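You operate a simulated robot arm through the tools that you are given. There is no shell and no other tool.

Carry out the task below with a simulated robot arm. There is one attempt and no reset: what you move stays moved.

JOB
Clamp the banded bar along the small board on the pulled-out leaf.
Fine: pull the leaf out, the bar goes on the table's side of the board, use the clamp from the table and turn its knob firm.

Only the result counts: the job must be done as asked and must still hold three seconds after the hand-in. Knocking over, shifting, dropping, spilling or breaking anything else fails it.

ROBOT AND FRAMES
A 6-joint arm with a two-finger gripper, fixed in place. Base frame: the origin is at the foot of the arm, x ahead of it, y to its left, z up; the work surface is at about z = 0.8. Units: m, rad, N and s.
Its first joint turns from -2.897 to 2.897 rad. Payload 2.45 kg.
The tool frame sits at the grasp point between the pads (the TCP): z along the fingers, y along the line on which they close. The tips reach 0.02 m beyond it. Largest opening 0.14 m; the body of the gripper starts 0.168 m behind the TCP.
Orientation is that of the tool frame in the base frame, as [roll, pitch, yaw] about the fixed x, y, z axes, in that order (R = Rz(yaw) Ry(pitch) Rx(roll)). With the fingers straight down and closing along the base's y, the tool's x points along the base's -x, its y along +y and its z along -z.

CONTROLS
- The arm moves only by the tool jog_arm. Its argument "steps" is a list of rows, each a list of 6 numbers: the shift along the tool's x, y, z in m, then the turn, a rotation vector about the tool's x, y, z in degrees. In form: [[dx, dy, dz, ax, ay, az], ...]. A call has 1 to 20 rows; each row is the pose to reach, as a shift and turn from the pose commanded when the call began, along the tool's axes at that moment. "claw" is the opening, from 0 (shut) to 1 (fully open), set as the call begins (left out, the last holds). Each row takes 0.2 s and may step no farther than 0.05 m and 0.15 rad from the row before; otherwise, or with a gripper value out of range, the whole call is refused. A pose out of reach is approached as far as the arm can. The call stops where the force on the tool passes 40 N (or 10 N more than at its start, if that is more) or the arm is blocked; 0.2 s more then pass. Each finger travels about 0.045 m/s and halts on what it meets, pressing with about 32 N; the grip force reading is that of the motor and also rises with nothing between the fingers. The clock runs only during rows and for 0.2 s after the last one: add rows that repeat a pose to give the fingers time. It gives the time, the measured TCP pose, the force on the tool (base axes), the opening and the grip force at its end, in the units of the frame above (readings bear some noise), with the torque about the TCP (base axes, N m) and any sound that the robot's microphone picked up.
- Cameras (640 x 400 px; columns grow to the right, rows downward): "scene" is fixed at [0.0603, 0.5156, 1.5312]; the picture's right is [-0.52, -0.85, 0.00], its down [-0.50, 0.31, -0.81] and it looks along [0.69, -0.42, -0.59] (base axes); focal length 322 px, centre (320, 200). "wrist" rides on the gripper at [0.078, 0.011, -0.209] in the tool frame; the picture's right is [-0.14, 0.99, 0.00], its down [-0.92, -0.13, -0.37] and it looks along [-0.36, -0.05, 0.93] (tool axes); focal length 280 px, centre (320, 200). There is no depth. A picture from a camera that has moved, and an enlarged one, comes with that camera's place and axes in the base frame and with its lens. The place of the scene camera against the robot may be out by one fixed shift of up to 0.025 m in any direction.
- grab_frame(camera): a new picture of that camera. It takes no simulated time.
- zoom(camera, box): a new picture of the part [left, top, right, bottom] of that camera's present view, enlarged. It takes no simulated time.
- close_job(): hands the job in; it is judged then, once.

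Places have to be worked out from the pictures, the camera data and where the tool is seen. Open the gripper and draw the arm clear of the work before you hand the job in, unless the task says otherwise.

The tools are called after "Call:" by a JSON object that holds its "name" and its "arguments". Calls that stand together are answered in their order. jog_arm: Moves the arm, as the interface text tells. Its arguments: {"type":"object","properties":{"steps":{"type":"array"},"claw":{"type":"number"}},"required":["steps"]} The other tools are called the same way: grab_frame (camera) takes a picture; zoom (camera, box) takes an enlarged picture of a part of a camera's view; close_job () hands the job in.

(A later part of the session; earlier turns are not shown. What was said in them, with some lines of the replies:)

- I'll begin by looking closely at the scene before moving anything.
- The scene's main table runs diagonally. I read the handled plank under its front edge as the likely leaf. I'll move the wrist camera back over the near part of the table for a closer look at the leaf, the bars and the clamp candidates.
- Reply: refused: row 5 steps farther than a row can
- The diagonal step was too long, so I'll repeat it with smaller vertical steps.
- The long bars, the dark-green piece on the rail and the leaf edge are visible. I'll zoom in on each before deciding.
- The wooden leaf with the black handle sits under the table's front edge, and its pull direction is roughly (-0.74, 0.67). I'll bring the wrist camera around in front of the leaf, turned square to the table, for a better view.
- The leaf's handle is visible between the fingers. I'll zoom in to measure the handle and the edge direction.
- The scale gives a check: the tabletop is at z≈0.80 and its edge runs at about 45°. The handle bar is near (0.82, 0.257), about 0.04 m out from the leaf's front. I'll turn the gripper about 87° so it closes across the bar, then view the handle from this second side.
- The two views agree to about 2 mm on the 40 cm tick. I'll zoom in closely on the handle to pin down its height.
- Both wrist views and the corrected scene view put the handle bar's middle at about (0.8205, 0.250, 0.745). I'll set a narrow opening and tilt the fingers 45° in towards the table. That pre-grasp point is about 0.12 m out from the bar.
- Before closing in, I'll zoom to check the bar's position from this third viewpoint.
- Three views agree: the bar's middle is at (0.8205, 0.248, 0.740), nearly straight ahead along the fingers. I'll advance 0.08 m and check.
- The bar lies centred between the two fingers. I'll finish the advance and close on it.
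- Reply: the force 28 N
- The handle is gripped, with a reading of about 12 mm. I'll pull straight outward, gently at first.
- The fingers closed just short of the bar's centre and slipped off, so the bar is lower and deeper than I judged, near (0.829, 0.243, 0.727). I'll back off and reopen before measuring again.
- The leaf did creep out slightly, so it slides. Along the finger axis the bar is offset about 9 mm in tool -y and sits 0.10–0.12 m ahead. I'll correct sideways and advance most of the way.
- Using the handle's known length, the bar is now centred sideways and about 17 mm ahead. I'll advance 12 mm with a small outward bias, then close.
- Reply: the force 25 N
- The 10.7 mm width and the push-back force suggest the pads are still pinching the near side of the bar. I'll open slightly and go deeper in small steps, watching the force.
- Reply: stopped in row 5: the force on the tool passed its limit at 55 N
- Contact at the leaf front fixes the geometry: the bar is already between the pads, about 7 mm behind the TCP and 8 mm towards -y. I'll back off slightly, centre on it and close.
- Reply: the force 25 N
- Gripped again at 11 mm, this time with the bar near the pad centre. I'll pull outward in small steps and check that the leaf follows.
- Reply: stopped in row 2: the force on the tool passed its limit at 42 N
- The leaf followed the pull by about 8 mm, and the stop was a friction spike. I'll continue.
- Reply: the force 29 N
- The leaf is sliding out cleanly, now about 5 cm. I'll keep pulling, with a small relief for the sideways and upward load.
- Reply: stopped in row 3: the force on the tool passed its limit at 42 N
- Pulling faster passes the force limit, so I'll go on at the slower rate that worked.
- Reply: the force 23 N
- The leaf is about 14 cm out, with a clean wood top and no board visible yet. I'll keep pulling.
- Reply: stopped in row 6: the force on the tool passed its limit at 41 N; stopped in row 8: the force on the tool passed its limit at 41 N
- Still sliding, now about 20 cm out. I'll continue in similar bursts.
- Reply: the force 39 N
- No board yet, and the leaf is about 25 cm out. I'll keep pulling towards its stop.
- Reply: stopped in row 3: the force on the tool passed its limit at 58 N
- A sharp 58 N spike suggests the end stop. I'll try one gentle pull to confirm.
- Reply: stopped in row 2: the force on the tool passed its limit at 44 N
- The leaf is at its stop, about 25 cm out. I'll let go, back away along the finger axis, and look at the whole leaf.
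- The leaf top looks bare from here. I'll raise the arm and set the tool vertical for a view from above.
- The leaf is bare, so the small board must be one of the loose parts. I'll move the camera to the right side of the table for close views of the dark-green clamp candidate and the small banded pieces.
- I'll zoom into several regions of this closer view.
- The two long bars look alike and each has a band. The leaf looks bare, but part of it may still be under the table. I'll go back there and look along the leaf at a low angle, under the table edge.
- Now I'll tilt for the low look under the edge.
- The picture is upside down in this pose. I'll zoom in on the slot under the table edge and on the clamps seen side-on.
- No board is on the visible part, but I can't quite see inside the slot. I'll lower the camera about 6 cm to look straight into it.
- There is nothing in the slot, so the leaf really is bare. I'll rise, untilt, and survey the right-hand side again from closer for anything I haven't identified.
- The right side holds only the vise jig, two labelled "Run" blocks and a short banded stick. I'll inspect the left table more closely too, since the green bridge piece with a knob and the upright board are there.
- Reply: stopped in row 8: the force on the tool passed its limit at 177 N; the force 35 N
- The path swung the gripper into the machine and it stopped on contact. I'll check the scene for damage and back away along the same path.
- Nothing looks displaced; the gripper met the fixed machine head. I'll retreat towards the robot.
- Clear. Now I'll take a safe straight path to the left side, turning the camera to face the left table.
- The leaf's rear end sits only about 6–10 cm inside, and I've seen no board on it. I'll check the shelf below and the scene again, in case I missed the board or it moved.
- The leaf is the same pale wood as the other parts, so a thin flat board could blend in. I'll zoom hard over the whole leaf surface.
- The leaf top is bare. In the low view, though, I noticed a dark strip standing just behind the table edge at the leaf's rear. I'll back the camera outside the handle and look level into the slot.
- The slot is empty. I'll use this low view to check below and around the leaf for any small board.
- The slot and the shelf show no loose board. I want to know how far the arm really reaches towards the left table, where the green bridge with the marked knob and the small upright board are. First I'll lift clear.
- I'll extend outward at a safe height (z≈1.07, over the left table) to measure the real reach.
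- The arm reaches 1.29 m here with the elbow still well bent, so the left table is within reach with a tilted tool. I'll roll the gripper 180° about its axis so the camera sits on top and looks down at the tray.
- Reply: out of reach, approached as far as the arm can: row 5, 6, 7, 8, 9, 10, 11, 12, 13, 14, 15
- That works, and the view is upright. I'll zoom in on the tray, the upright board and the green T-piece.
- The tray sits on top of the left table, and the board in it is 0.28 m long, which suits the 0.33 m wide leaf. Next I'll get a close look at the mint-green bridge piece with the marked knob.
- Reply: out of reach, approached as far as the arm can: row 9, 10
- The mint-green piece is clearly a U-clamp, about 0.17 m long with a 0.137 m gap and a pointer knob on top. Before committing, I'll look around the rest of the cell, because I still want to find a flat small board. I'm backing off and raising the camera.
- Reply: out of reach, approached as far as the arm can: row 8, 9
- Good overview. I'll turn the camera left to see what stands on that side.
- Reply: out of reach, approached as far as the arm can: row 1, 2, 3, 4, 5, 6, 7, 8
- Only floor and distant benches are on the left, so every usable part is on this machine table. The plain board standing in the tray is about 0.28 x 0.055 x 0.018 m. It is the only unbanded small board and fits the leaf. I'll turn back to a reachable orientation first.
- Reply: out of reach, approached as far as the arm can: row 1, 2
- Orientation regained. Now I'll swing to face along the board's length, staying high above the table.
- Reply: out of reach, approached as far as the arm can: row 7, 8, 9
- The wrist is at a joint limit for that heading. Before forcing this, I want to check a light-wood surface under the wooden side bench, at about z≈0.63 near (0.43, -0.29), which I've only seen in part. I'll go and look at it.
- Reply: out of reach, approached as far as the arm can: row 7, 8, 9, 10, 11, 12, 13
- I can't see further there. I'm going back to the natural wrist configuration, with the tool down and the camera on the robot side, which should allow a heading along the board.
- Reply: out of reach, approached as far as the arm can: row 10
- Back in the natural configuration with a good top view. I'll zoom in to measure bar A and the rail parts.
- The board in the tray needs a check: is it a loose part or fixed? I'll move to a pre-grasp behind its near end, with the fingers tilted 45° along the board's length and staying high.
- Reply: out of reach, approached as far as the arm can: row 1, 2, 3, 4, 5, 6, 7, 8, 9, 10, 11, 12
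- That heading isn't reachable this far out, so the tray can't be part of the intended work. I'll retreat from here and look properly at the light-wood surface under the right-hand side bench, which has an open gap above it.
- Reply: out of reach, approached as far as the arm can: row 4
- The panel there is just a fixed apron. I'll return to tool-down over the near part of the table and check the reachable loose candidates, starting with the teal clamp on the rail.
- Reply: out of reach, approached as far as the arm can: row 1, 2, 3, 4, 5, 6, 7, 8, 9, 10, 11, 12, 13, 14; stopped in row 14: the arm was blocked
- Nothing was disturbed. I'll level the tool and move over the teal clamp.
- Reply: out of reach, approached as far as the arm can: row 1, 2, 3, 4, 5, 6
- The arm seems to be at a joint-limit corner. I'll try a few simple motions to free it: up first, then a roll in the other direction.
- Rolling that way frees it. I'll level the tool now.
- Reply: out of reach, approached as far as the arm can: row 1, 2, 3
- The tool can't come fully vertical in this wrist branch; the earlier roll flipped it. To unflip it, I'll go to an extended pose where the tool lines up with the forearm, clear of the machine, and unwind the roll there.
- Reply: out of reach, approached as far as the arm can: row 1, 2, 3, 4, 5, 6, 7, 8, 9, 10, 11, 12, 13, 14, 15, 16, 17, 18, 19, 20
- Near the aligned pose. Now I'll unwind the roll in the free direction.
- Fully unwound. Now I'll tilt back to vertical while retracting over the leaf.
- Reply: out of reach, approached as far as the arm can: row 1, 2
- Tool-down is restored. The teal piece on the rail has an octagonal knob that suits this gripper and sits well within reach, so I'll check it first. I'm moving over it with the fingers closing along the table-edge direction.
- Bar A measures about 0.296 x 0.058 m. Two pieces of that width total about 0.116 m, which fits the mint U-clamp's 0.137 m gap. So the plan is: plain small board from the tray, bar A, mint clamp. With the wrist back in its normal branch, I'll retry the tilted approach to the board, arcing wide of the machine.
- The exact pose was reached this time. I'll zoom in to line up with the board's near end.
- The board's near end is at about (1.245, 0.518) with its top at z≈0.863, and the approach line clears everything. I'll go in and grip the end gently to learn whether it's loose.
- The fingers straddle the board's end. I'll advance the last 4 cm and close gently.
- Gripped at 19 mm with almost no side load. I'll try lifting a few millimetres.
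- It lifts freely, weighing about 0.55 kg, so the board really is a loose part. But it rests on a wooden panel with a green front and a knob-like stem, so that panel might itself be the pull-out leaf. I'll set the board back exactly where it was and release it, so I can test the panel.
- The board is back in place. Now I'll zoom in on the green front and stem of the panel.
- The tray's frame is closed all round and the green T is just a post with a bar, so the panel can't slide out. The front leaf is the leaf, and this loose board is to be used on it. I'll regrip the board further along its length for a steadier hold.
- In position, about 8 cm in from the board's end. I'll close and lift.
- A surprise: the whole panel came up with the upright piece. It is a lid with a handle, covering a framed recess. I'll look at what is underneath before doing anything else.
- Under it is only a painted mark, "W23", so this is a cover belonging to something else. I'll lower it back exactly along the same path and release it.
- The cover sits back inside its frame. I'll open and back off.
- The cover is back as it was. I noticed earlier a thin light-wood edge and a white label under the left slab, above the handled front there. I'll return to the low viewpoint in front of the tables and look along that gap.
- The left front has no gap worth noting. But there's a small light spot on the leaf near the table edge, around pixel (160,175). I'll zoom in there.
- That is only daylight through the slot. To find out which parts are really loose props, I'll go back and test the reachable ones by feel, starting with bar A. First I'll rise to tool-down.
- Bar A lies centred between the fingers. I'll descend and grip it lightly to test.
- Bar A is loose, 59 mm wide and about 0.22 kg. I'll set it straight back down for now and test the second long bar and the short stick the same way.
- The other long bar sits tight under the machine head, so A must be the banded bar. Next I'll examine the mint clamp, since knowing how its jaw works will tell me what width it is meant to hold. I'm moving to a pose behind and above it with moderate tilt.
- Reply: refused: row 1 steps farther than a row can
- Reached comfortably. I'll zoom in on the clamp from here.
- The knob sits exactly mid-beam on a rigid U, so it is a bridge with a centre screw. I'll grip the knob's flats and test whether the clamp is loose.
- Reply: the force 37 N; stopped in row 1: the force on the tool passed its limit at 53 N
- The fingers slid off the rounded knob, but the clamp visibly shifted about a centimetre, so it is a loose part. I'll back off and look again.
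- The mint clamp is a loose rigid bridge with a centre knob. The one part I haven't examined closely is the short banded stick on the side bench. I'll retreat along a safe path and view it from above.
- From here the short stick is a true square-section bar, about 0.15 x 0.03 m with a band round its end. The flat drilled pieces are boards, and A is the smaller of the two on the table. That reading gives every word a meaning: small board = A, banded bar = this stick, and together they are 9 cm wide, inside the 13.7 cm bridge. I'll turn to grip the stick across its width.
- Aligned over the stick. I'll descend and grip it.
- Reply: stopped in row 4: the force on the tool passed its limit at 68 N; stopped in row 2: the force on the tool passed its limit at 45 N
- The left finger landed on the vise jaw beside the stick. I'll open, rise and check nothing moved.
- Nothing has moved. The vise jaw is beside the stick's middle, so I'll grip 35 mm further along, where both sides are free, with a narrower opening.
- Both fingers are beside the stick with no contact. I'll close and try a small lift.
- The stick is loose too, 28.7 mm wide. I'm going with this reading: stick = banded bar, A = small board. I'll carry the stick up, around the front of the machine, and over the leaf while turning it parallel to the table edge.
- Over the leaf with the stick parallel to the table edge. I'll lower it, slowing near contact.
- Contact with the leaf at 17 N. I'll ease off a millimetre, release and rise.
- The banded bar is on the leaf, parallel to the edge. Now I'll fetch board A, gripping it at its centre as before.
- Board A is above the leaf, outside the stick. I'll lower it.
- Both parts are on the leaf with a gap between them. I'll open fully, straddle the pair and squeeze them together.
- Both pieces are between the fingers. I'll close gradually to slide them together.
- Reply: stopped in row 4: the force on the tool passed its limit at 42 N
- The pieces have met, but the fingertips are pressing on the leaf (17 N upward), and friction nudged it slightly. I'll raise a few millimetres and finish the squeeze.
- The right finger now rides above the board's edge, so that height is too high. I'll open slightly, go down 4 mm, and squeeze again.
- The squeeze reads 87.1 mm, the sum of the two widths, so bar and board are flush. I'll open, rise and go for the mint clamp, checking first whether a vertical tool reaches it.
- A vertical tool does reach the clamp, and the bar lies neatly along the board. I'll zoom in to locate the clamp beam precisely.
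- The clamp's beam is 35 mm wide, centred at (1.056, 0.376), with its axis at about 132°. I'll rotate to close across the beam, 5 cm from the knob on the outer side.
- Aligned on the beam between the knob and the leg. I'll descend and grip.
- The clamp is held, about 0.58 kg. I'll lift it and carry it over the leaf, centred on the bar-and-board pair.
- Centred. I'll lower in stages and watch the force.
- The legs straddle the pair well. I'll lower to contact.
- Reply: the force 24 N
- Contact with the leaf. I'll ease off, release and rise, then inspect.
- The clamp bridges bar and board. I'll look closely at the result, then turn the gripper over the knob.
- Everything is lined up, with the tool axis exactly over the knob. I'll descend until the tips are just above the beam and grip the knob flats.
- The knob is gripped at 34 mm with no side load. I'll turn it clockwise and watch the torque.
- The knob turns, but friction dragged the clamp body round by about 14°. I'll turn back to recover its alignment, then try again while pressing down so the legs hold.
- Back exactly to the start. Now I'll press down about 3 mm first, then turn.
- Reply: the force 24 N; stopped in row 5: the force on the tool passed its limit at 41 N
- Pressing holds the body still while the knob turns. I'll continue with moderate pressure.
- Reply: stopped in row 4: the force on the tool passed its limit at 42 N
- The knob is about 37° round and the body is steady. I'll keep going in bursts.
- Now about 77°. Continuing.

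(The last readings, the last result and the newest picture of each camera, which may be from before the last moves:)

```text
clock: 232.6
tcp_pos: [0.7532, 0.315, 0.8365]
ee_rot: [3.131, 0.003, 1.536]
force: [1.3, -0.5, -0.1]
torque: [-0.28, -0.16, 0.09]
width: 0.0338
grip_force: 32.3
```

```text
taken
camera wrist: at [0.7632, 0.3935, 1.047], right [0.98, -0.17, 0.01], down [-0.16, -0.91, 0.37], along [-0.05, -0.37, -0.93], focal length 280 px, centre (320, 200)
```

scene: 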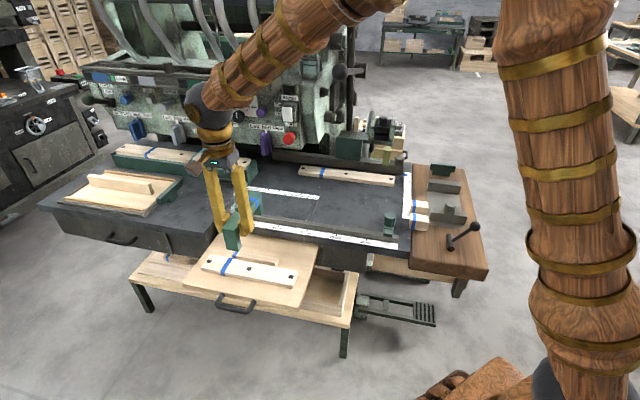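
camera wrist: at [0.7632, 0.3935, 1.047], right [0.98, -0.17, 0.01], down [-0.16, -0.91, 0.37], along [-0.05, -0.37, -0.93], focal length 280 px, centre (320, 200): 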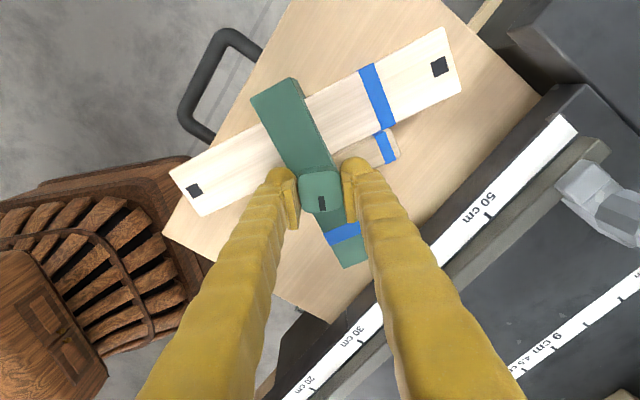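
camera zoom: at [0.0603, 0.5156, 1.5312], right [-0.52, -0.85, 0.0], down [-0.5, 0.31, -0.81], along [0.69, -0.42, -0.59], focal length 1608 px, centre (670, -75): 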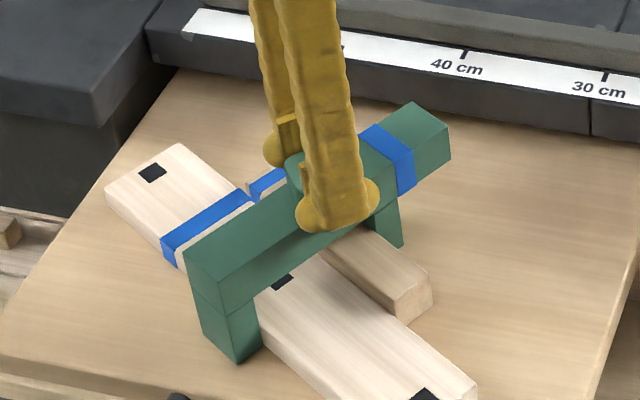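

The jaw has slid in and the clamp now grips the pair. At the end the whole assembly turned together by about 30°, so it is tight. I'll release the knob and look.

Call:
{"name": "jog_arm", "arguments": {"claw": 0.5, "steps": [[0, 0, 0, 0, 0, 0], [0, 0, 0, 0, 0, 0], [0, 0, -0.03, 0, 0, 0], [0, 0, -0.07, 0, 0, 0], [0, 0, -0.11, 0, 0, 0], [0, 0, -0.15, 0, 0, 0]]}}

Call:
{"name": "grab_frame", "arguments": {"camera": "wrist"}}

Call:
{"name": "zoom", "arguments": {"camera": "scene", "box": [180, 200, 320, 310]}}

```text
clock: 234.0
tcp_pos: [0.7488, 0.3159, 0.9888]
ee_rot: [3.134, 0.005, 1.535]
force: [0.5, -0.2, -0.5]
torque: [0.0, 0.02, 0.0]
width: 0.0701
grip_force: 0.0
```

```text
taken
camera wrist: at [0.7595, 0.3939, 1.1987], right [0.99, -0.17, 0.01], down [-0.16, -0.91, 0.37], along [-0.05, -0.37, -0.93], focal length 280 px, centre (320, 200)
```

wrist: 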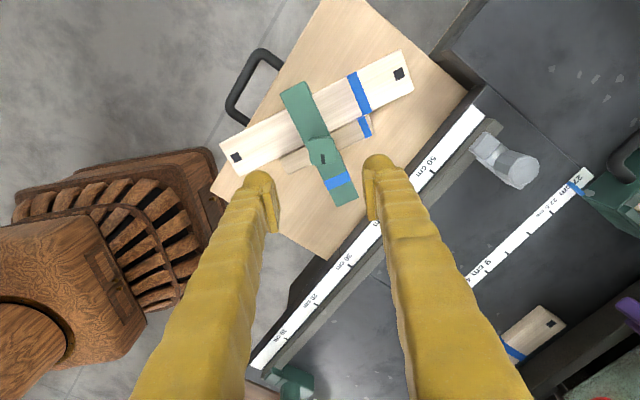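

```text
3.64 times, centred on (250, 255) of scene
camera zoom: at [0.0603, 0.5156, 1.5312], right [-0.52, -0.85, 0.0], down [-0.5, 0.31, -0.81], along [0.69, -0.42, -0.59], focal length 1170 px, centre (574, 0)
```

zoom: 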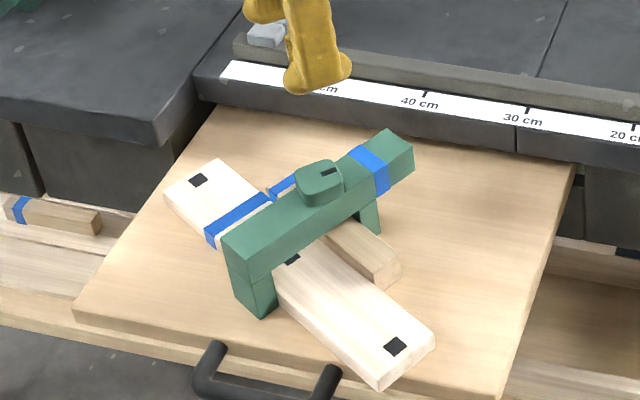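

Clamped. The assembly sits rotated about 28° on the leaf. I'll take hold of the clamp's beam and swing the whole assembly back parallel to the table edge.

Call:
{"name": "jog_arm", "arguments": {"claw": 0.55, "steps": [[0.017, -0.0035, 0, 0, 0, -6.1], [0.034, -0.007, 0, 0, 0, -12.2], [0.0508, -0.0106, 0, 0, 0, -18.3], [0.0508, -0.0106, 0.045, 0, 0, -18.3], [0.0508, -0.0106, 0.09, 0, 0, -18.3]]}}

Call:
{"name": "grab_frame", "arguments": {"camera": "wrist"}}

```text
clock: 235.2
tcp_pos: [0.7427, 0.3662, 0.8969]
ee_rot: [3.134, 0.007, 1.858]
force: [0.7, -0.2, 1.0]
torque: [0.01, 0.01, 0.02]
width: 0.0769
grip_force: 0.0
```

```text
taken
camera wrist: at [0.729, 0.4445, 1.106], right [0.99, 0.15, 0.01], down [0.13, -0.92, 0.37], along [0.06, -0.37, -0.93], focal length 280 px, centre (320, 200)
```

wrist: 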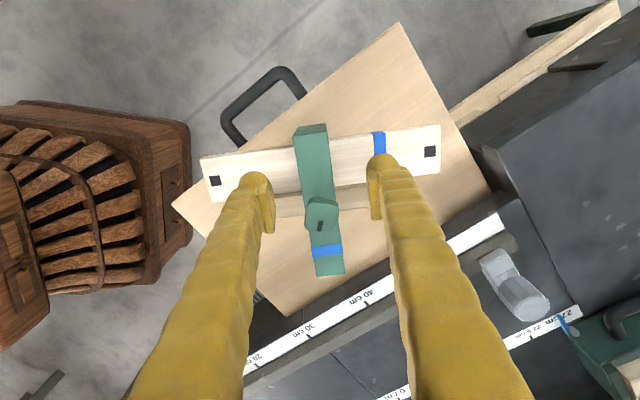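

Call:
{"name": "jog_arm", "arguments": {"steps": [[0, -0.005, 0.04, 0, 0, 0], [0, -0.005, 0.075, 0, 0, 0], [0, -0.005, 0.09, 0, 0, 0]]}}

Call:
{"name": "jog_arm", "arguments": {"claw": 0.1, "steps": [[0, 0, 0, 0, 0, 0], [0, 0, 0, 0, 0, 0], [0, 0, 0, 0, 0, 0], [0, 0, 0, 0, 0, 0]]}}

Call:
{"name": "zoom", "arguments": {"camera": "scene", "box": [180, 200, 320, 310]}}

```text
clock: 236.0
tcp_pos: [0.7397, 0.3652, 0.8057]
ee_rot: [3.133, 0.007, 1.856]
force: [-0.1, 0.0, 0.7]
torque: [0.0, -0.03, 0.02]
width: 0.0772
grip_force: 0.0
```

```text
clock: 237.0
tcp_pos: [0.7391, 0.3652, 0.8063]
ee_rot: [3.134, 0.006, 1.855]
force: [-2.0, 0.1, 0.2]
torque: [-0.05, 0.04, -0.04]
width: 0.0352
grip_force: 31.9
```

```text
3.64 times, centred on (250, 255) of scene
camera zoom: at [0.0603, 0.5156, 1.5312], right [-0.52, -0.85, 0.0], down [-0.5, 0.31, -0.81], along [0.69, -0.42, -0.59], focal length 1170 px, centre (574, 0)
```

zoom: 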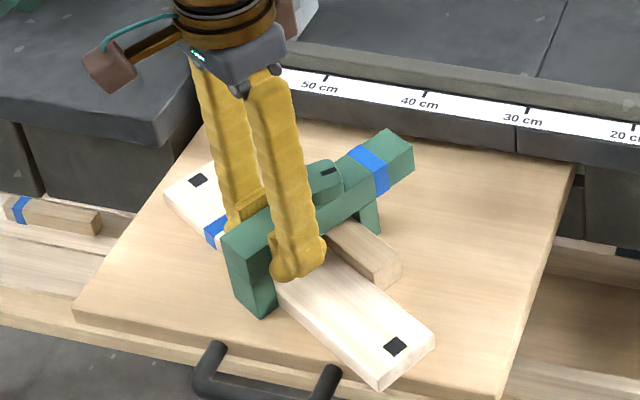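

Call:
{"name": "jog_arm", "arguments": {"steps": [[-0.0001, -0.0035, 0, 0, 0, -4], [-0.0005, -0.007, 0, 0, 0, -8], [-0.0011, -0.0104, 0, 0, 0, -12], [-0.0019, -0.0138, 0, 0, 0, -16], [-0.003, -0.0171, 0, 0, 0, -20], [-0.0043, -0.0203, 0, 0, 0, -24], [-0.006, -0.0237, 0, 0, 0, -28.3], [-0.006, -0.0237, 0, 0, 0, -28.3]]}}

Call:
{"name": "zoom", "arguments": {"camera": "scene", "box": [180, 200, 320, 310]}}

Call:
{"name": "grab_frame", "arguments": {"camera": "wrist"}}

```text
clock: 238.8
tcp_pos: [0.7186, 0.3528, 0.8073]
ee_rot: [3.137, 0.011, 2.351]
force: [-0.4, 0.0, -2.2]
torque: [0.16, 0.19, -0.01]
width: 0.035
grip_force: 31.9
```

```text
3.64 times, centred on (250, 255) of scene
camera zoom: at [0.0603, 0.5156, 1.5312], right [-0.52, -0.85, 0.0], down [-0.5, 0.31, -0.81], along [0.69, -0.42, -0.59], focal length 1170 px, centre (574, 0)
```

zoom: 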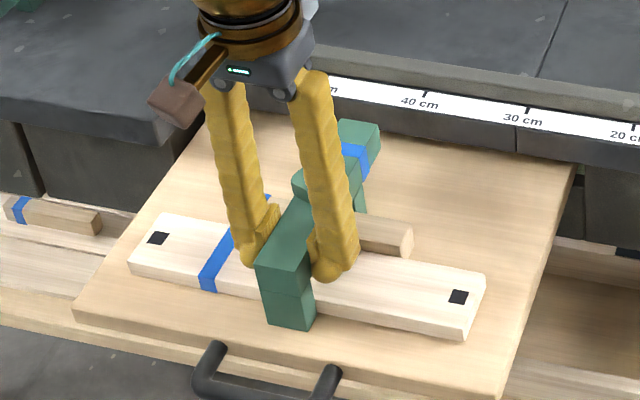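

```text
taken
camera wrist: at [0.6685, 0.4159, 1.0164], right [0.8, 0.6, 0.01], down [0.55, -0.74, 0.38], along [0.23, -0.3, -0.93], focal length 280 px, centre (320, 200)
```

wrist: 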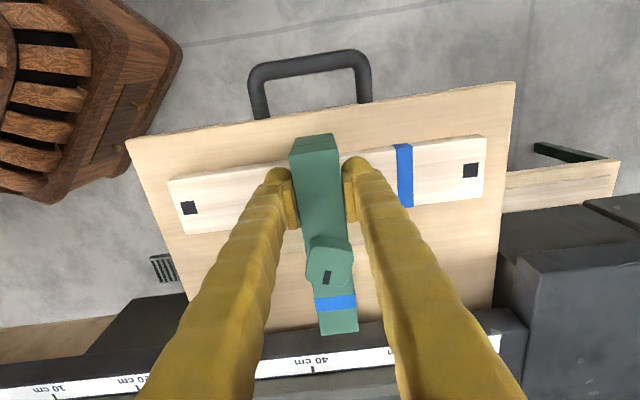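

The whole assembly followed and is parallel again. While I hold the beam, I'll lift 4 mm to check the clamp carries both pieces.

Call:
{"name": "jog_arm", "arguments": {"steps": [[0, 0, -0.002, 0, 0, 0], [0, 0, -0.004, 0, 0, 0], [0, 0, -0.005, 0, 0, 0], [0, 0, -0.005, 0, 0, 0]]}}

Call:
{"name": "zoom", "arguments": {"camera": "scene", "box": [200, 215, 300, 295]}}

```text
clock: 239.8
tcp_pos: [0.7193, 0.3534, 0.8113]
ee_rot: [3.139, 0.006, 2.351]
force: [-0.8, 0.9, -7.9]
torque: [0.22, 0.17, 0.0]
width: 0.0349
grip_force: 32.4
```

```text
5.00 times, centred on (250, 255) of scene
camera zoom: at [0.0603, 0.5156, 1.5312], right [-0.52, -0.85, 0.0], down [-0.5, 0.31, -0.81], along [0.69, -0.42, -0.59], focal length 1608 px, centre (670, -75)
```

zoom: 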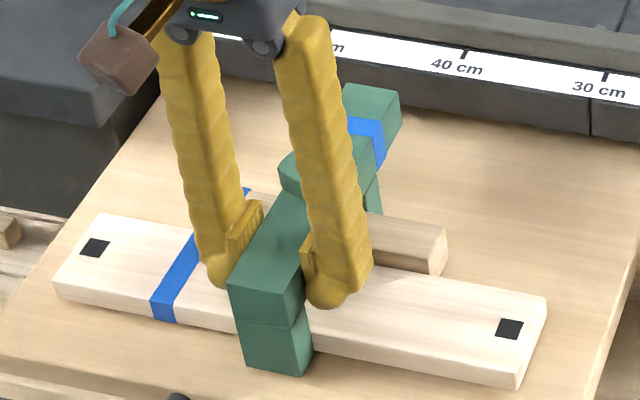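

Both pieces rise with the clamp. I'll set it down, release, and go back to the knob, matching its present angle, for a final firm turn while pressing down.

Call:
{"name": "jog_arm", "arguments": {"steps": [[0, 0, 0.002, 0, 0, 0], [0, 0, 0.004, 0, 0, 0], [0, 0, 0.006, 0, 0, 0], [0, 0, 0.007, 0, 0, 0]]}}

Call:
{"name": "jog_arm", "arguments": {"claw": 0.5, "steps": [[0, 0, 0, 0, 0, 0], [0, 0, 0, 0, 0, 0], [0, 0, -0.03, 0, 0, 0], [0, 0, -0.07, 0, 0, 0], [0, 0, -0.11, 0, 0, 0], [-0.006, 0, -0.11, 0, 0, -8], [-0.012, 0, -0.11, 0, 0, -16], [-0.018, 0, -0.11, 0, 0, -24], [-0.024, 0, -0.11, 0, 0, -32], [-0.03, 0, -0.11, 0, 0, -40], [-0.036, 0, -0.11, 0, 0, -48], [-0.042, 0, -0.11, 0, 0, -56], [-0.048, 0, -0.11, 0, 0, -64], [-0.051, 0, -0.11, 0, 0, -71.6]]}}

Call:
{"name": "grab_frame", "arguments": {"camera": "wrist"}}

Call:
{"name": "zoom", "arguments": {"camera": "wrist", "box": [220, 80, 420, 240]}}

```text
clock: 240.8
tcp_pos: [0.7183, 0.3533, 0.8049]
ee_rot: [3.136, 0.011, 2.349]
force: [-6.3, -4.4, 24.3]
torque: [-0.1, 0.1, 0.02]
width: 0.0349
grip_force: 32.4
```

```text
clock: 243.8
tcp_pos: [0.7522, 0.317, 0.9139]
ee_rot: [-3.132, 0.006, -2.68]
force: [0.8, 0.6, -0.1]
torque: [-0.01, -0.01, 0.01]
width: 0.07
grip_force: 0.1
```

```text
taken
camera wrist: at [0.6757, 0.2919, 1.1239], right [-0.32, 0.95, -0.01], down [0.88, 0.3, 0.38], along [0.36, 0.11, -0.93], focal length 280 px, centre (320, 200)
```

wrist: 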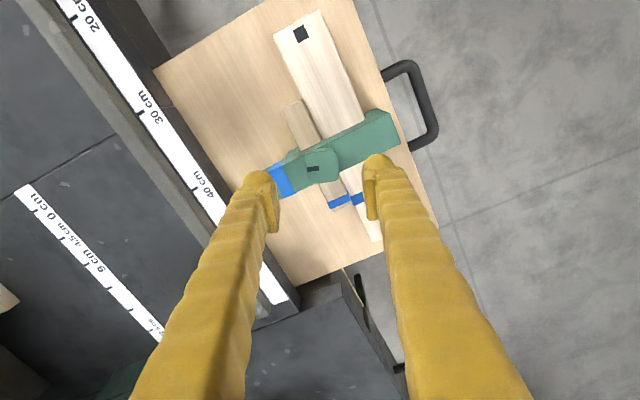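

```text
2.50 times, centred on (320, 160) of wrist
camera zoom: at [0.6757, 0.2919, 1.1239], right [-0.32, 0.95, -0.01], down [0.88, 0.3, 0.38], along [0.36, 0.11, -0.93], focal length 701 px, centre (320, 300)
```

zoom: 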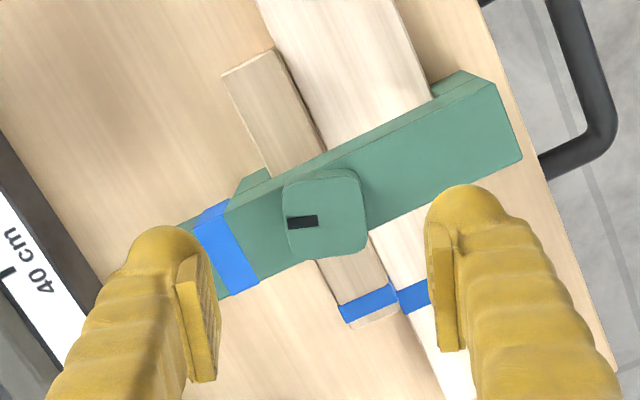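

Call:
{"name": "jog_arm", "arguments": {"steps": [[0.004, 0.002, 0.04, 0, 0, 0], [0.004, 0.002, 0.065, 0, 0, 0], [0.004, 0.002, 0.0745, 0, 0, 0]]}}

Call:
{"name": "jog_arm", "arguments": {"claw": 0.1, "steps": [[0, 0, 0, 0, 0, 0], [0, 0, 0, 0, 0, 0], [0, 0, 0, 0, 0, 0], [0, 0, 0, 0, 0, 0]]}}

Call:
{"name": "jog_arm", "arguments": {"steps": [[0, 0, 0.001, 0, 0, 0], [0, 0, 0.002, 0, 0, 0], [0, 0, 0.003, 0, 0, 0], [0, 0, 0.003, 0, 0, 3], [0, 0, 0.003, 0, 0, 6], [0, 0, 0.003, 0, 0, 9], [0, 0, 0.003, 0, 0, 12], [0, 0, 0.003, 0, 0, 12]]}}

Call:
{"name": "zoom", "arguments": {"camera": "scene", "box": [200, 215, 300, 295]}}

```text
clock: 244.6
tcp_pos: [0.7492, 0.3175, 0.8412]
ee_rot: [-3.134, 0.007, -2.682]
force: [-0.2, 0.2, -0.1]
torque: [0.02, -0.01, -0.02]
width: 0.0701
grip_force: 0.1
```

```text
clock: 245.6
tcp_pos: [0.7488, 0.3186, 0.8421]
ee_rot: [-3.133, 0.006, -2.684]
force: [1.4, -1.8, 0.1]
torque: [0.01, -0.04, 0.0]
width: 0.0338
grip_force: 31.9
```

```text
clock: 247.4
tcp_pos: [0.7495, 0.3179, 0.8368]
ee_rot: [-3.136, 0.008, -2.895]
force: [1.8, 4.7, 26.8]
torque: [0.2, -0.14, -0.04]
width: 0.0343
grip_force: 31.9
```

```text
5.00 times, centred on (250, 255) of scene
camera zoom: at [0.0603, 0.5156, 1.5312], right [-0.52, -0.85, 0.0], down [-0.5, 0.31, -0.81], along [0.69, -0.42, -0.59], focal length 1608 px, centre (670, -75)
```

zoom: 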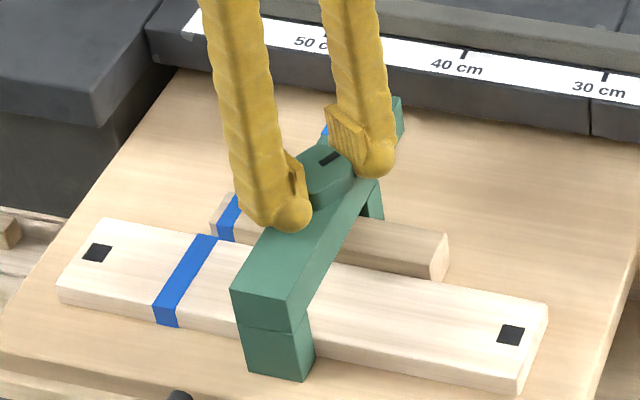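

The knob took another 12° with the assembly staying put. I'll keep tightening until it resists.

Call:
{"name": "jog_arm", "arguments": {"steps": [[0, 0, 0, 0, 0, 3], [0, 0, 0, 0, 0, 6], [0, 0, 0, 0, 0, 9], [0, 0, 0, 0, 0, 12], [0, 0, 0, 0, 0, 15], [0, 0, 0, 0, 0, 18]]}}

Call:
{"name": "zoom", "arguments": {"camera": "scene", "box": [200, 215, 300, 295]}}

```text
clock: 248.8
tcp_pos: [0.7502, 0.317, 0.8377]
ee_rot: [-3.139, 0.011, 3.074]
force: [0.3, 1.1, 35.2]
torque: [0.32, 0.01, 0.18]
width: 0.0341
grip_force: 32.5
```

```text
5.00 times, centred on (250, 255) of scene
camera zoom: at [0.0603, 0.5156, 1.5312], right [-0.52, -0.85, 0.0], down [-0.5, 0.31, -0.81], along [0.69, -0.42, -0.59], focal length 1608 px, centre (670, -75)
```

zoom: 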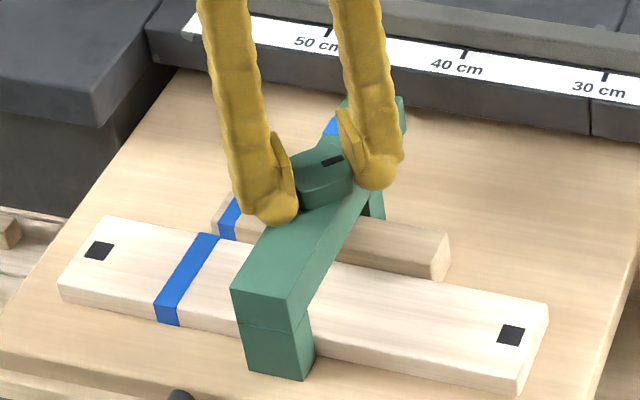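

Call:
{"name": "jog_arm", "arguments": {"steps": [[0, 0, 0, 0, 0, 3], [0, 0, 0, 0, 0, 6], [0, 0, 0, 0, 0, 9], [0, 0, 0, 0, 0, 12], [0, 0, 0, 0, 0, 15]]}}

Call:
{"name": "zoom", "arguments": {"camera": "scene", "box": [200, 215, 300, 295]}}

Call:
{"name": "zoom", "arguments": {"camera": "wrist", "box": [240, 120, 400, 270]}}

```text
clock: 250.0
tcp_pos: [0.7482, 0.3165, 0.838]
ee_rot: [-3.141, 0.01, 2.815]
force: [4.6, 8.6, 31.8]
torque: [0.46, -0.25, 0.14]
width: 0.034
grip_force: 32.1
```

```text
5.00 times, centred on (250, 255) of scene
camera zoom: at [0.0603, 0.5156, 1.5312], right [-0.52, -0.85, 0.0], down [-0.5, 0.31, -0.81], along [0.69, -0.42, -0.59], focal length 1608 px, centre (670, -75)
```

zoom: 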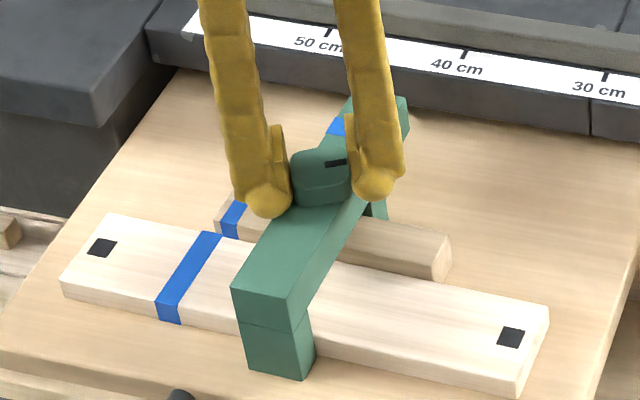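

```text
2.67 times, centred on (320, 195) of wrist
camera zoom: at [0.6761, 0.352, 1.0471], right [0.45, 0.89, 0.0], down [0.83, -0.42, 0.38], along [0.34, -0.17, -0.93], focal length 748 px, centre (320, 213)
```

zoom: 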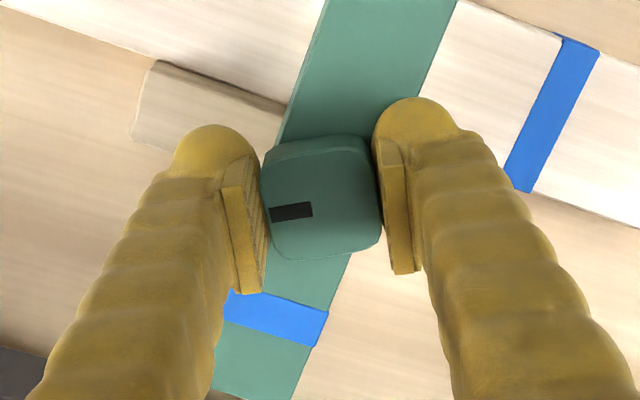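

The knob is still turning with a slowly rising torque and the assembly is steady. I'll continue a further turn.

Call:
{"name": "jog_arm", "arguments": {"steps": [[0, 0, -0.0005, 0, 0, 3], [0, 0, -0.0005, 0, 0, 6], [0, 0, -0.0005, 0, 0, 9], [0, 0, -0.0005, 0, 0, 12], [0, 0, -0.0005, 0, 0, 15], [0, 0, -0.0005, 0, 0, 18], [0, 0, -0.0005, 0, 0, 21], [0, 0, -0.0005, 0, 0, 24], [0, 0, -0.0005, 0, 0, 27], [0, 0, -0.0005, 0, 0, 30]]}}

Call:
{"name": "zoom", "arguments": {"camera": "scene", "box": [200, 215, 300, 295]}}

Call:
{"name": "zoom", "arguments": {"camera": "wrist", "box": [240, 120, 400, 270]}}

```text
clock: 252.2
tcp_pos: [0.7488, 0.316, 0.8373]
ee_rot: [3.137, 0.009, 2.291]
force: [-0.5, -1.1, 0.1]
torque: [-0.02, 0.03, 0.1]
width: 0.0342
grip_force: 32.2
```

```text
5.00 times, centred on (250, 255) of scene
camera zoom: at [0.0603, 0.5156, 1.5312], right [-0.52, -0.85, 0.0], down [-0.5, 0.31, -0.81], along [0.69, -0.42, -0.59], focal length 1608 px, centre (670, -75)
```

zoom: 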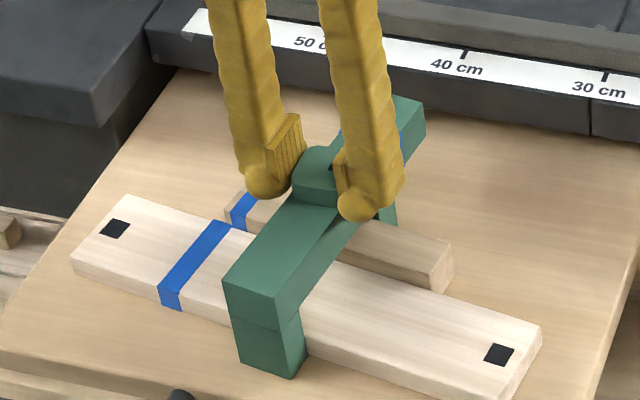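

```text
2.67 times, centred on (320, 195) of wrist
camera zoom: at [0.7027, 0.3822, 1.0468], right [0.84, 0.55, 0.0], down [0.51, -0.78, 0.38], along [0.21, -0.31, -0.93], focal length 748 px, centre (320, 213)
```

zoom: 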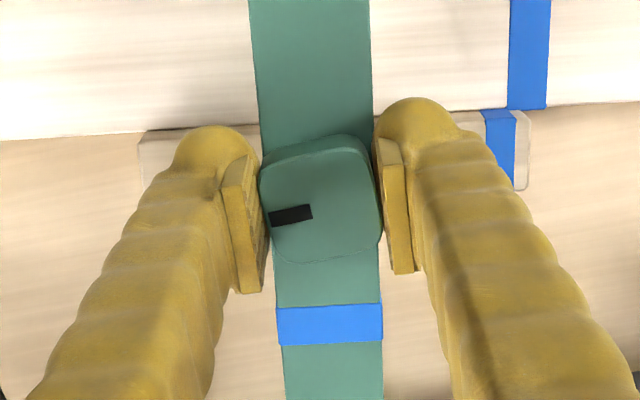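

It turned together again once the downward pressure eased. I'll press down again and give it one more firm turn.

Call:
{"name": "jog_arm", "arguments": {"steps": [[0, 0, 0.001, 0, 0, 0], [0, 0, 0.002, 0, 0, 0], [0, 0, 0.003, 0, 0, 0], [0, 0, 0.0035, 0, 0, 2], [0, 0, 0.0035, 0, 0, 5], [0, 0, 0.0035, 0, 0, 8], [0, 0, 0.0035, 0, 0, 11], [0, 0, 0.0035, 0, 0, 14], [0, 0, 0.0035, 0, 0, 17], [0, 0, 0.0035, 0, 0, 20], [0, 0, 0.0035, 0, 0, 23], [0, 0, 0.0035, 0, 0, 26], [0, 0, 0.0035, 0, 0, 30]]}}

Call:
{"name": "zoom", "arguments": {"camera": "scene", "box": [200, 215, 300, 295]}}

Call:
{"name": "zoom", "arguments": {"camera": "wrist", "box": [240, 120, 400, 270]}}

```text
clock: 255.0
tcp_pos: [0.75, 0.3163, 0.8349]
ee_rot: [3.133, 0.005, 1.766]
force: [0.0, -0.3, -1.8]
torque: [-0.04, 0.01, 0.01]
width: 0.0337
grip_force: 31.6
```

```text
5.00 times, centred on (250, 255) of scene
camera zoom: at [0.0603, 0.5156, 1.5312], right [-0.52, -0.85, 0.0], down [-0.5, 0.31, -0.81], along [0.69, -0.42, -0.59], focal length 1608 px, centre (670, -75)
```

zoom: 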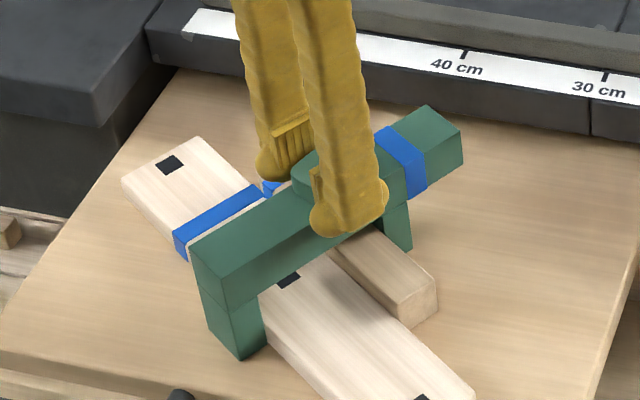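

```text
2.67 times, centred on (320, 195) of wrist
camera zoom: at [0.7423, 0.3954, 1.0443], right [1.0, 0.06, 0.01], down [0.05, -0.93, 0.37], along [0.03, -0.37, -0.93], focal length 748 px, centre (320, 213)
```

zoom: 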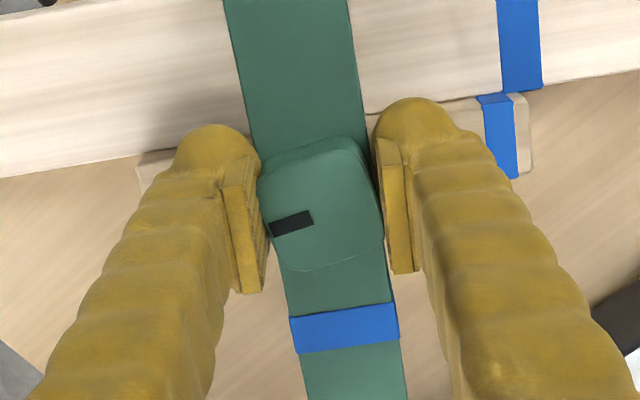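

The knob no longer turns relative to the clamp; the whole assembly goes round with it, so it is firm. I'll release, rise and measure its angle to square it up again.

Call:
{"name": "jog_arm", "arguments": {"claw": 0.5, "steps": [[0, 0, 0, 0, 0, 0], [0, 0, 0, 0, 0, 0], [0, 0, -0.03, 0, 0, 0], [0, 0, -0.07, 0, 0, 0], [0, 0, -0.11, 0, 0, 0], [0, 0, -0.15, 0, 0, 0]]}}

Call:
{"name": "grab_frame", "arguments": {"camera": "wrist"}}

Call:
{"name": "zoom", "arguments": {"camera": "wrist", "box": [200, 40, 440, 240]}}

```text
clock: 256.4
tcp_pos: [0.7466, 0.3165, 0.9854]
ee_rot: [3.135, 0.005, 1.769]
force: [0.8, 0.5, 0.2]
torque: [0.02, -0.01, -0.02]
width: 0.0701
grip_force: 0.0
```

```text
taken
camera wrist: at [0.74, 0.3962, 1.1942], right [1.0, 0.06, 0.01], down [0.05, -0.93, 0.37], along [0.03, -0.37, -0.93], focal length 280 px, centre (320, 200)
```

wrist: 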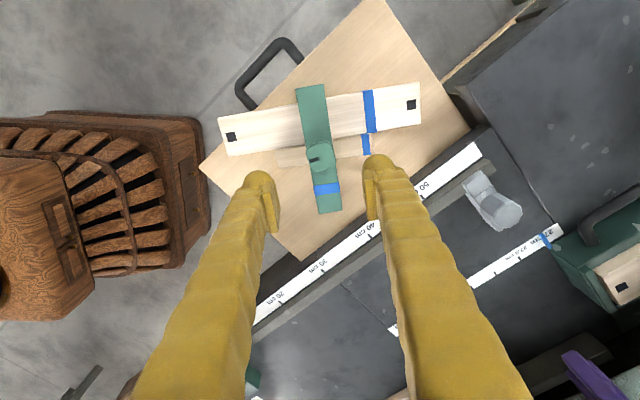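

```text
2.00 times, centred on (320, 140) of wrist
camera zoom: at [0.74, 0.3962, 1.1942], right [1.0, 0.06, 0.01], down [0.05, -0.93, 0.37], along [0.03, -0.37, -0.93], focal length 561 px, centre (320, 320)
```

zoom: 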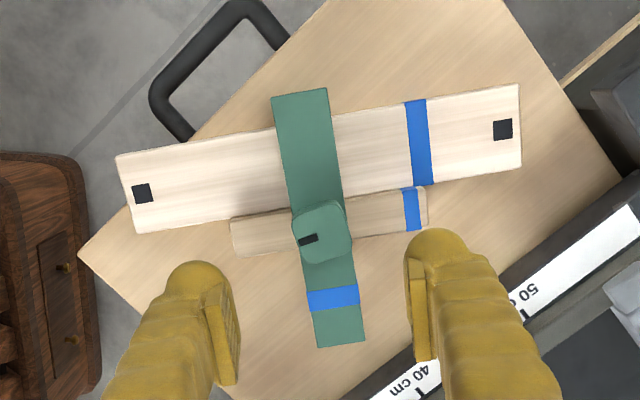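

The assembly is 31.5° off. I'll grip the beam and swing it back.

Call:
{"name": "jog_arm", "arguments": {"claw": 0.55, "steps": [[0.025, -0.0015, 0, 0, 0, -1], [0.0513, -0.0033, 0, 0, 0, -1.7], [0.0513, -0.0033, 0.045, 0, 0, -1.7], [0.0513, -0.0033, 0.09, 0, 0, -1.7], [0.0513, -0.0033, 0.135, 0, 0, -1.7], [0.0513, -0.0033, 0.165, 0, 0, -1.7], [0.0513, -0.0033, 0.1795, 0, 0, -1.7]]}}

Call:
{"name": "jog_arm", "arguments": {"claw": 0.1, "steps": [[0, 0, 0, 0, 0, 0], [0, 0, 0, 0, 0, 0], [0, 0, 0, 0, 0, 0], [0, 0, 0, 0, 0, 0]]}}

Call:
{"name": "jog_arm", "arguments": {"steps": [[-0.0001, -0.0035, 0, 0, 0, -4], [-0.0005, -0.007, 0, 0, 0, -8], [-0.0011, -0.0104, 0, 0, 0, -12], [-0.0019, -0.0138, 0, 0, 0, -16], [-0.003, -0.0171, 0, 0, 0, -20], [-0.0043, -0.0203, 0, 0, 0, -24], [-0.0058, -0.0235, 0, 0, 0, -28], [-0.0074, -0.0261, 0, 0, 0, -31.5], [-0.0074, -0.0261, 0, 0, 0, -31.5]]}}

Call:
{"name": "zoom", "arguments": {"camera": "scene", "box": [180, 200, 320, 310]}}

```text
clock: 258.0
tcp_pos: [0.7355, 0.3666, 0.8036]
ee_rot: [3.134, 0.005, 1.796]
force: [-0.3, -0.3, 0.1]
torque: [-0.01, 0.03, 0.0]
width: 0.0768
grip_force: 0.1
```

```text
clock: 259.0
tcp_pos: [0.7369, 0.3661, 0.8041]
ee_rot: [3.133, 0.005, 1.796]
force: [1.8, 1.2, 0.7]
torque: [-0.04, -0.06, 0.21]
width: 0.0353
grip_force: 31.8
```

```text
clock: 261.0
tcp_pos: [0.7123, 0.3533, 0.8048]
ee_rot: [3.138, 0.007, 2.346]
force: [-0.2, -0.1, -1.4]
torque: [0.21, 0.24, -0.04]
width: 0.0349
grip_force: 32.2
```

```text
3.64 times, centred on (250, 255) of scene
camera zoom: at [0.0603, 0.5156, 1.5312], right [-0.52, -0.85, 0.0], down [-0.5, 0.31, -0.81], along [0.69, -0.42, -0.59], focal length 1170 px, centre (574, 0)
```

zoom: 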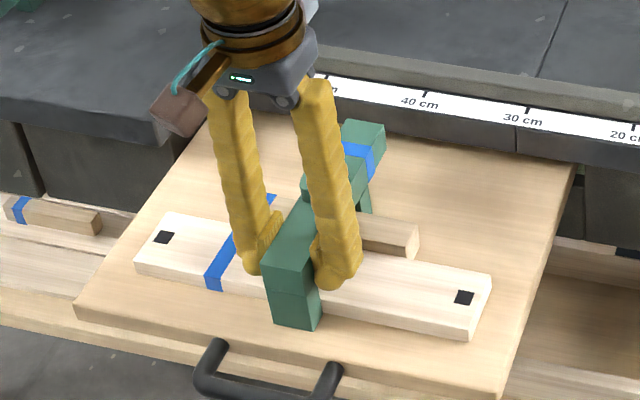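

Squared up. I'll release, rise clear and inspect everything.

Call:
{"name": "jog_arm", "arguments": {"claw": 0.55, "steps": [[0, 0, 0, 0, 0, 0], [0, 0, 0, 0, 0, 0], [0, 0, 0, 0, 0, 0], [0, 0, -0.03, 0, 0, 0], [0, 0, -0.075, 0, 0, 0], [0, 0, -0.12, 0, 0, 0], [0, 0, -0.165, 0, 0, 0], [0, 0, -0.21, 0, 0, 0], [0, 0, -0.255, 0, 0, 0], [0, 0, -0.29, 0, 0, 0]]}}

Call:
{"name": "grab_frame", "arguments": {"camera": "wrist"}}

Call:
{"name": "jog_arm", "arguments": {"steps": [[0, -0.045, 0, 0, 0, 0], [0, -0.09, 0, 0, 0, 0], [0, -0.135, 0, 0, 0, 0], [0, -0.18, 0, 0, 0, 0], [0, -0.225, 0, 0, 0, 0], [0, -0.27, 0, 0, 0, 0]]}}

Call:
{"name": "grab_frame", "arguments": {"camera": "scene"}}

Call:
{"name": "zoom", "arguments": {"camera": "scene", "box": [190, 205, 310, 305]}}

```text
clock: 263.2
tcp_pos: [0.7084, 0.3551, 1.0949]
ee_rot: [3.139, 0.008, 2.348]
force: [0.1, -0.1, 0.3]
torque: [0.01, 0.05, 0.01]
width: 0.077
grip_force: 0.0
```

```text
taken
camera wrist: at [0.66, 0.4181, 1.3041], right [0.8, 0.6, 0.0], down [0.55, -0.75, 0.38], along [0.23, -0.3, -0.93], focal length 280 px, centre (320, 200)
```

wrist: 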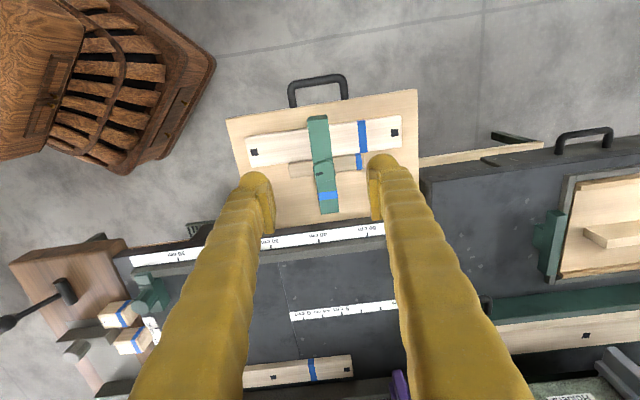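

```text
clock: 264.6
tcp_pos: [0.5146, 0.1637, 1.0922]
ee_rot: [3.139, 0.009, 2.346]
force: [0.1, -0.5, -0.6]
torque: [0.02, 0.01, 0.02]
width: 0.0772
grip_force: 0.0
```

```text
taken
```

scene: 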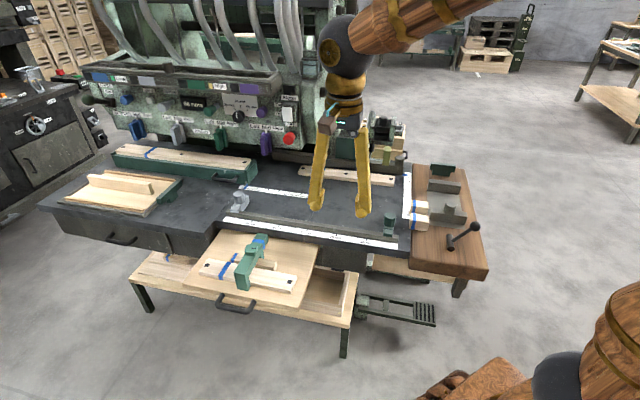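

```text
4.00 times, centred on (250, 255) of scene
camera zoom: at [0.0603, 0.5156, 1.5312], right [-0.52, -0.85, 0.0], down [-0.5, 0.31, -0.81], along [0.69, -0.42, -0.59], focal length 1286 px, centre (600, -20)
```

zoom: 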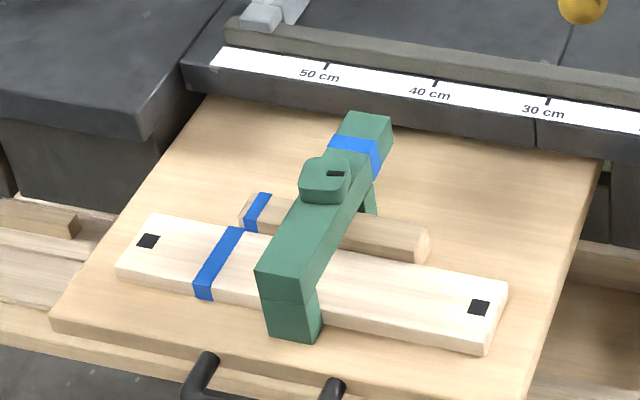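

The bar lies along the board on the table's side with the clamp firm on both. Before handing in, I'll check that the things I handled earlier, the cover and its surroundings, are as they were.

Call:
{"name": "zoom", "arguments": {"camera": "scene", "box": [30, 130, 270, 280]}}

Call:
{"name": "zoom", "arguments": {"camera": "scene", "box": [340, 140, 500, 290]}}

```text
2.67 times, centred on (150, 205) of scene
camera zoom: at [0.0603, 0.5156, 1.5312], right [-0.52, -0.85, 0.0], down [-0.5, 0.31, -0.81], along [0.69, -0.42, -0.59], focal length 858 px, centre (773, 187)
```

zoom: 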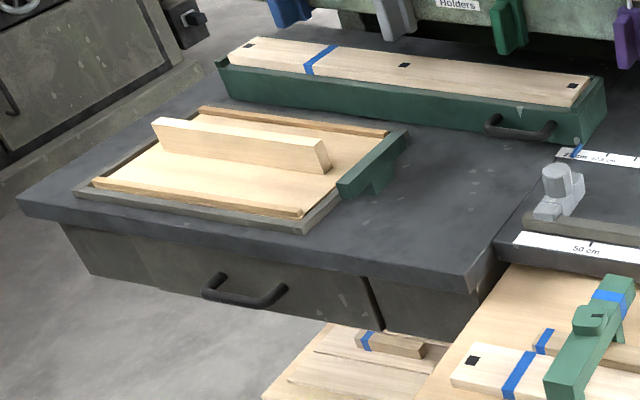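

```text
2.67 times, centred on (420, 215) of scene
camera zoom: at [0.0603, 0.5156, 1.5312], right [-0.52, -0.85, 0.0], down [-0.5, 0.31, -0.81], along [0.69, -0.42, -0.59], focal length 858 px, centre (53, 160)
```

zoom: 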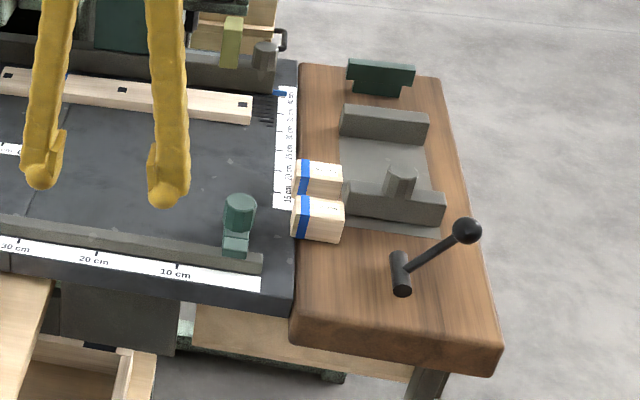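

The cover, vise, blocks and stops match the first pictures, and the gripper is open and clear of the work. I'm handing the job in.

Call:
{"name": "close_job", "arguments": {}}

```text
The job is handed in.
```

I handed the job in with the bar clamped along the board on the pulled-out leaf. I had to guess which loose pieces you meant, and I don't know the verdict.

**How it stands**
- **Leaf:** I pulled it to its stop, about 26 cm. Squeezing the pieces together pushed it back about 1.5 cm, and I left it there.
- **Bar:** I took "the banded bar" to be the short square stick from the side bench, about 15 cm long with a band at its end. It lies flush against the board, on the table's side.
- **Board:** I took "the small board" to be the shorter of the two flat drilled pieces on the table, about 30 cm.
- **Clamp:** The green bridge clamp from the table sits over both pieces. I turned its knob until the whole assembly turned with it. When I lifted the clamp a few millimetres during tightening, both pieces came up with it.

**What could count against it**
- **Which pieces:** The leaf was bare when it came out. No piece was clearly the board, and several have blue bands. If you meant other pieces, the job is wrong.
- **Contact with the machine and vise:** The gripper bumped the machine head early on and later landed on the bench vise jaw. Nothing looked moved either time.
- **Cover on the left table:** I lifted it by mistake, thinking its handle was the board, and set it back. It matches the first picture.
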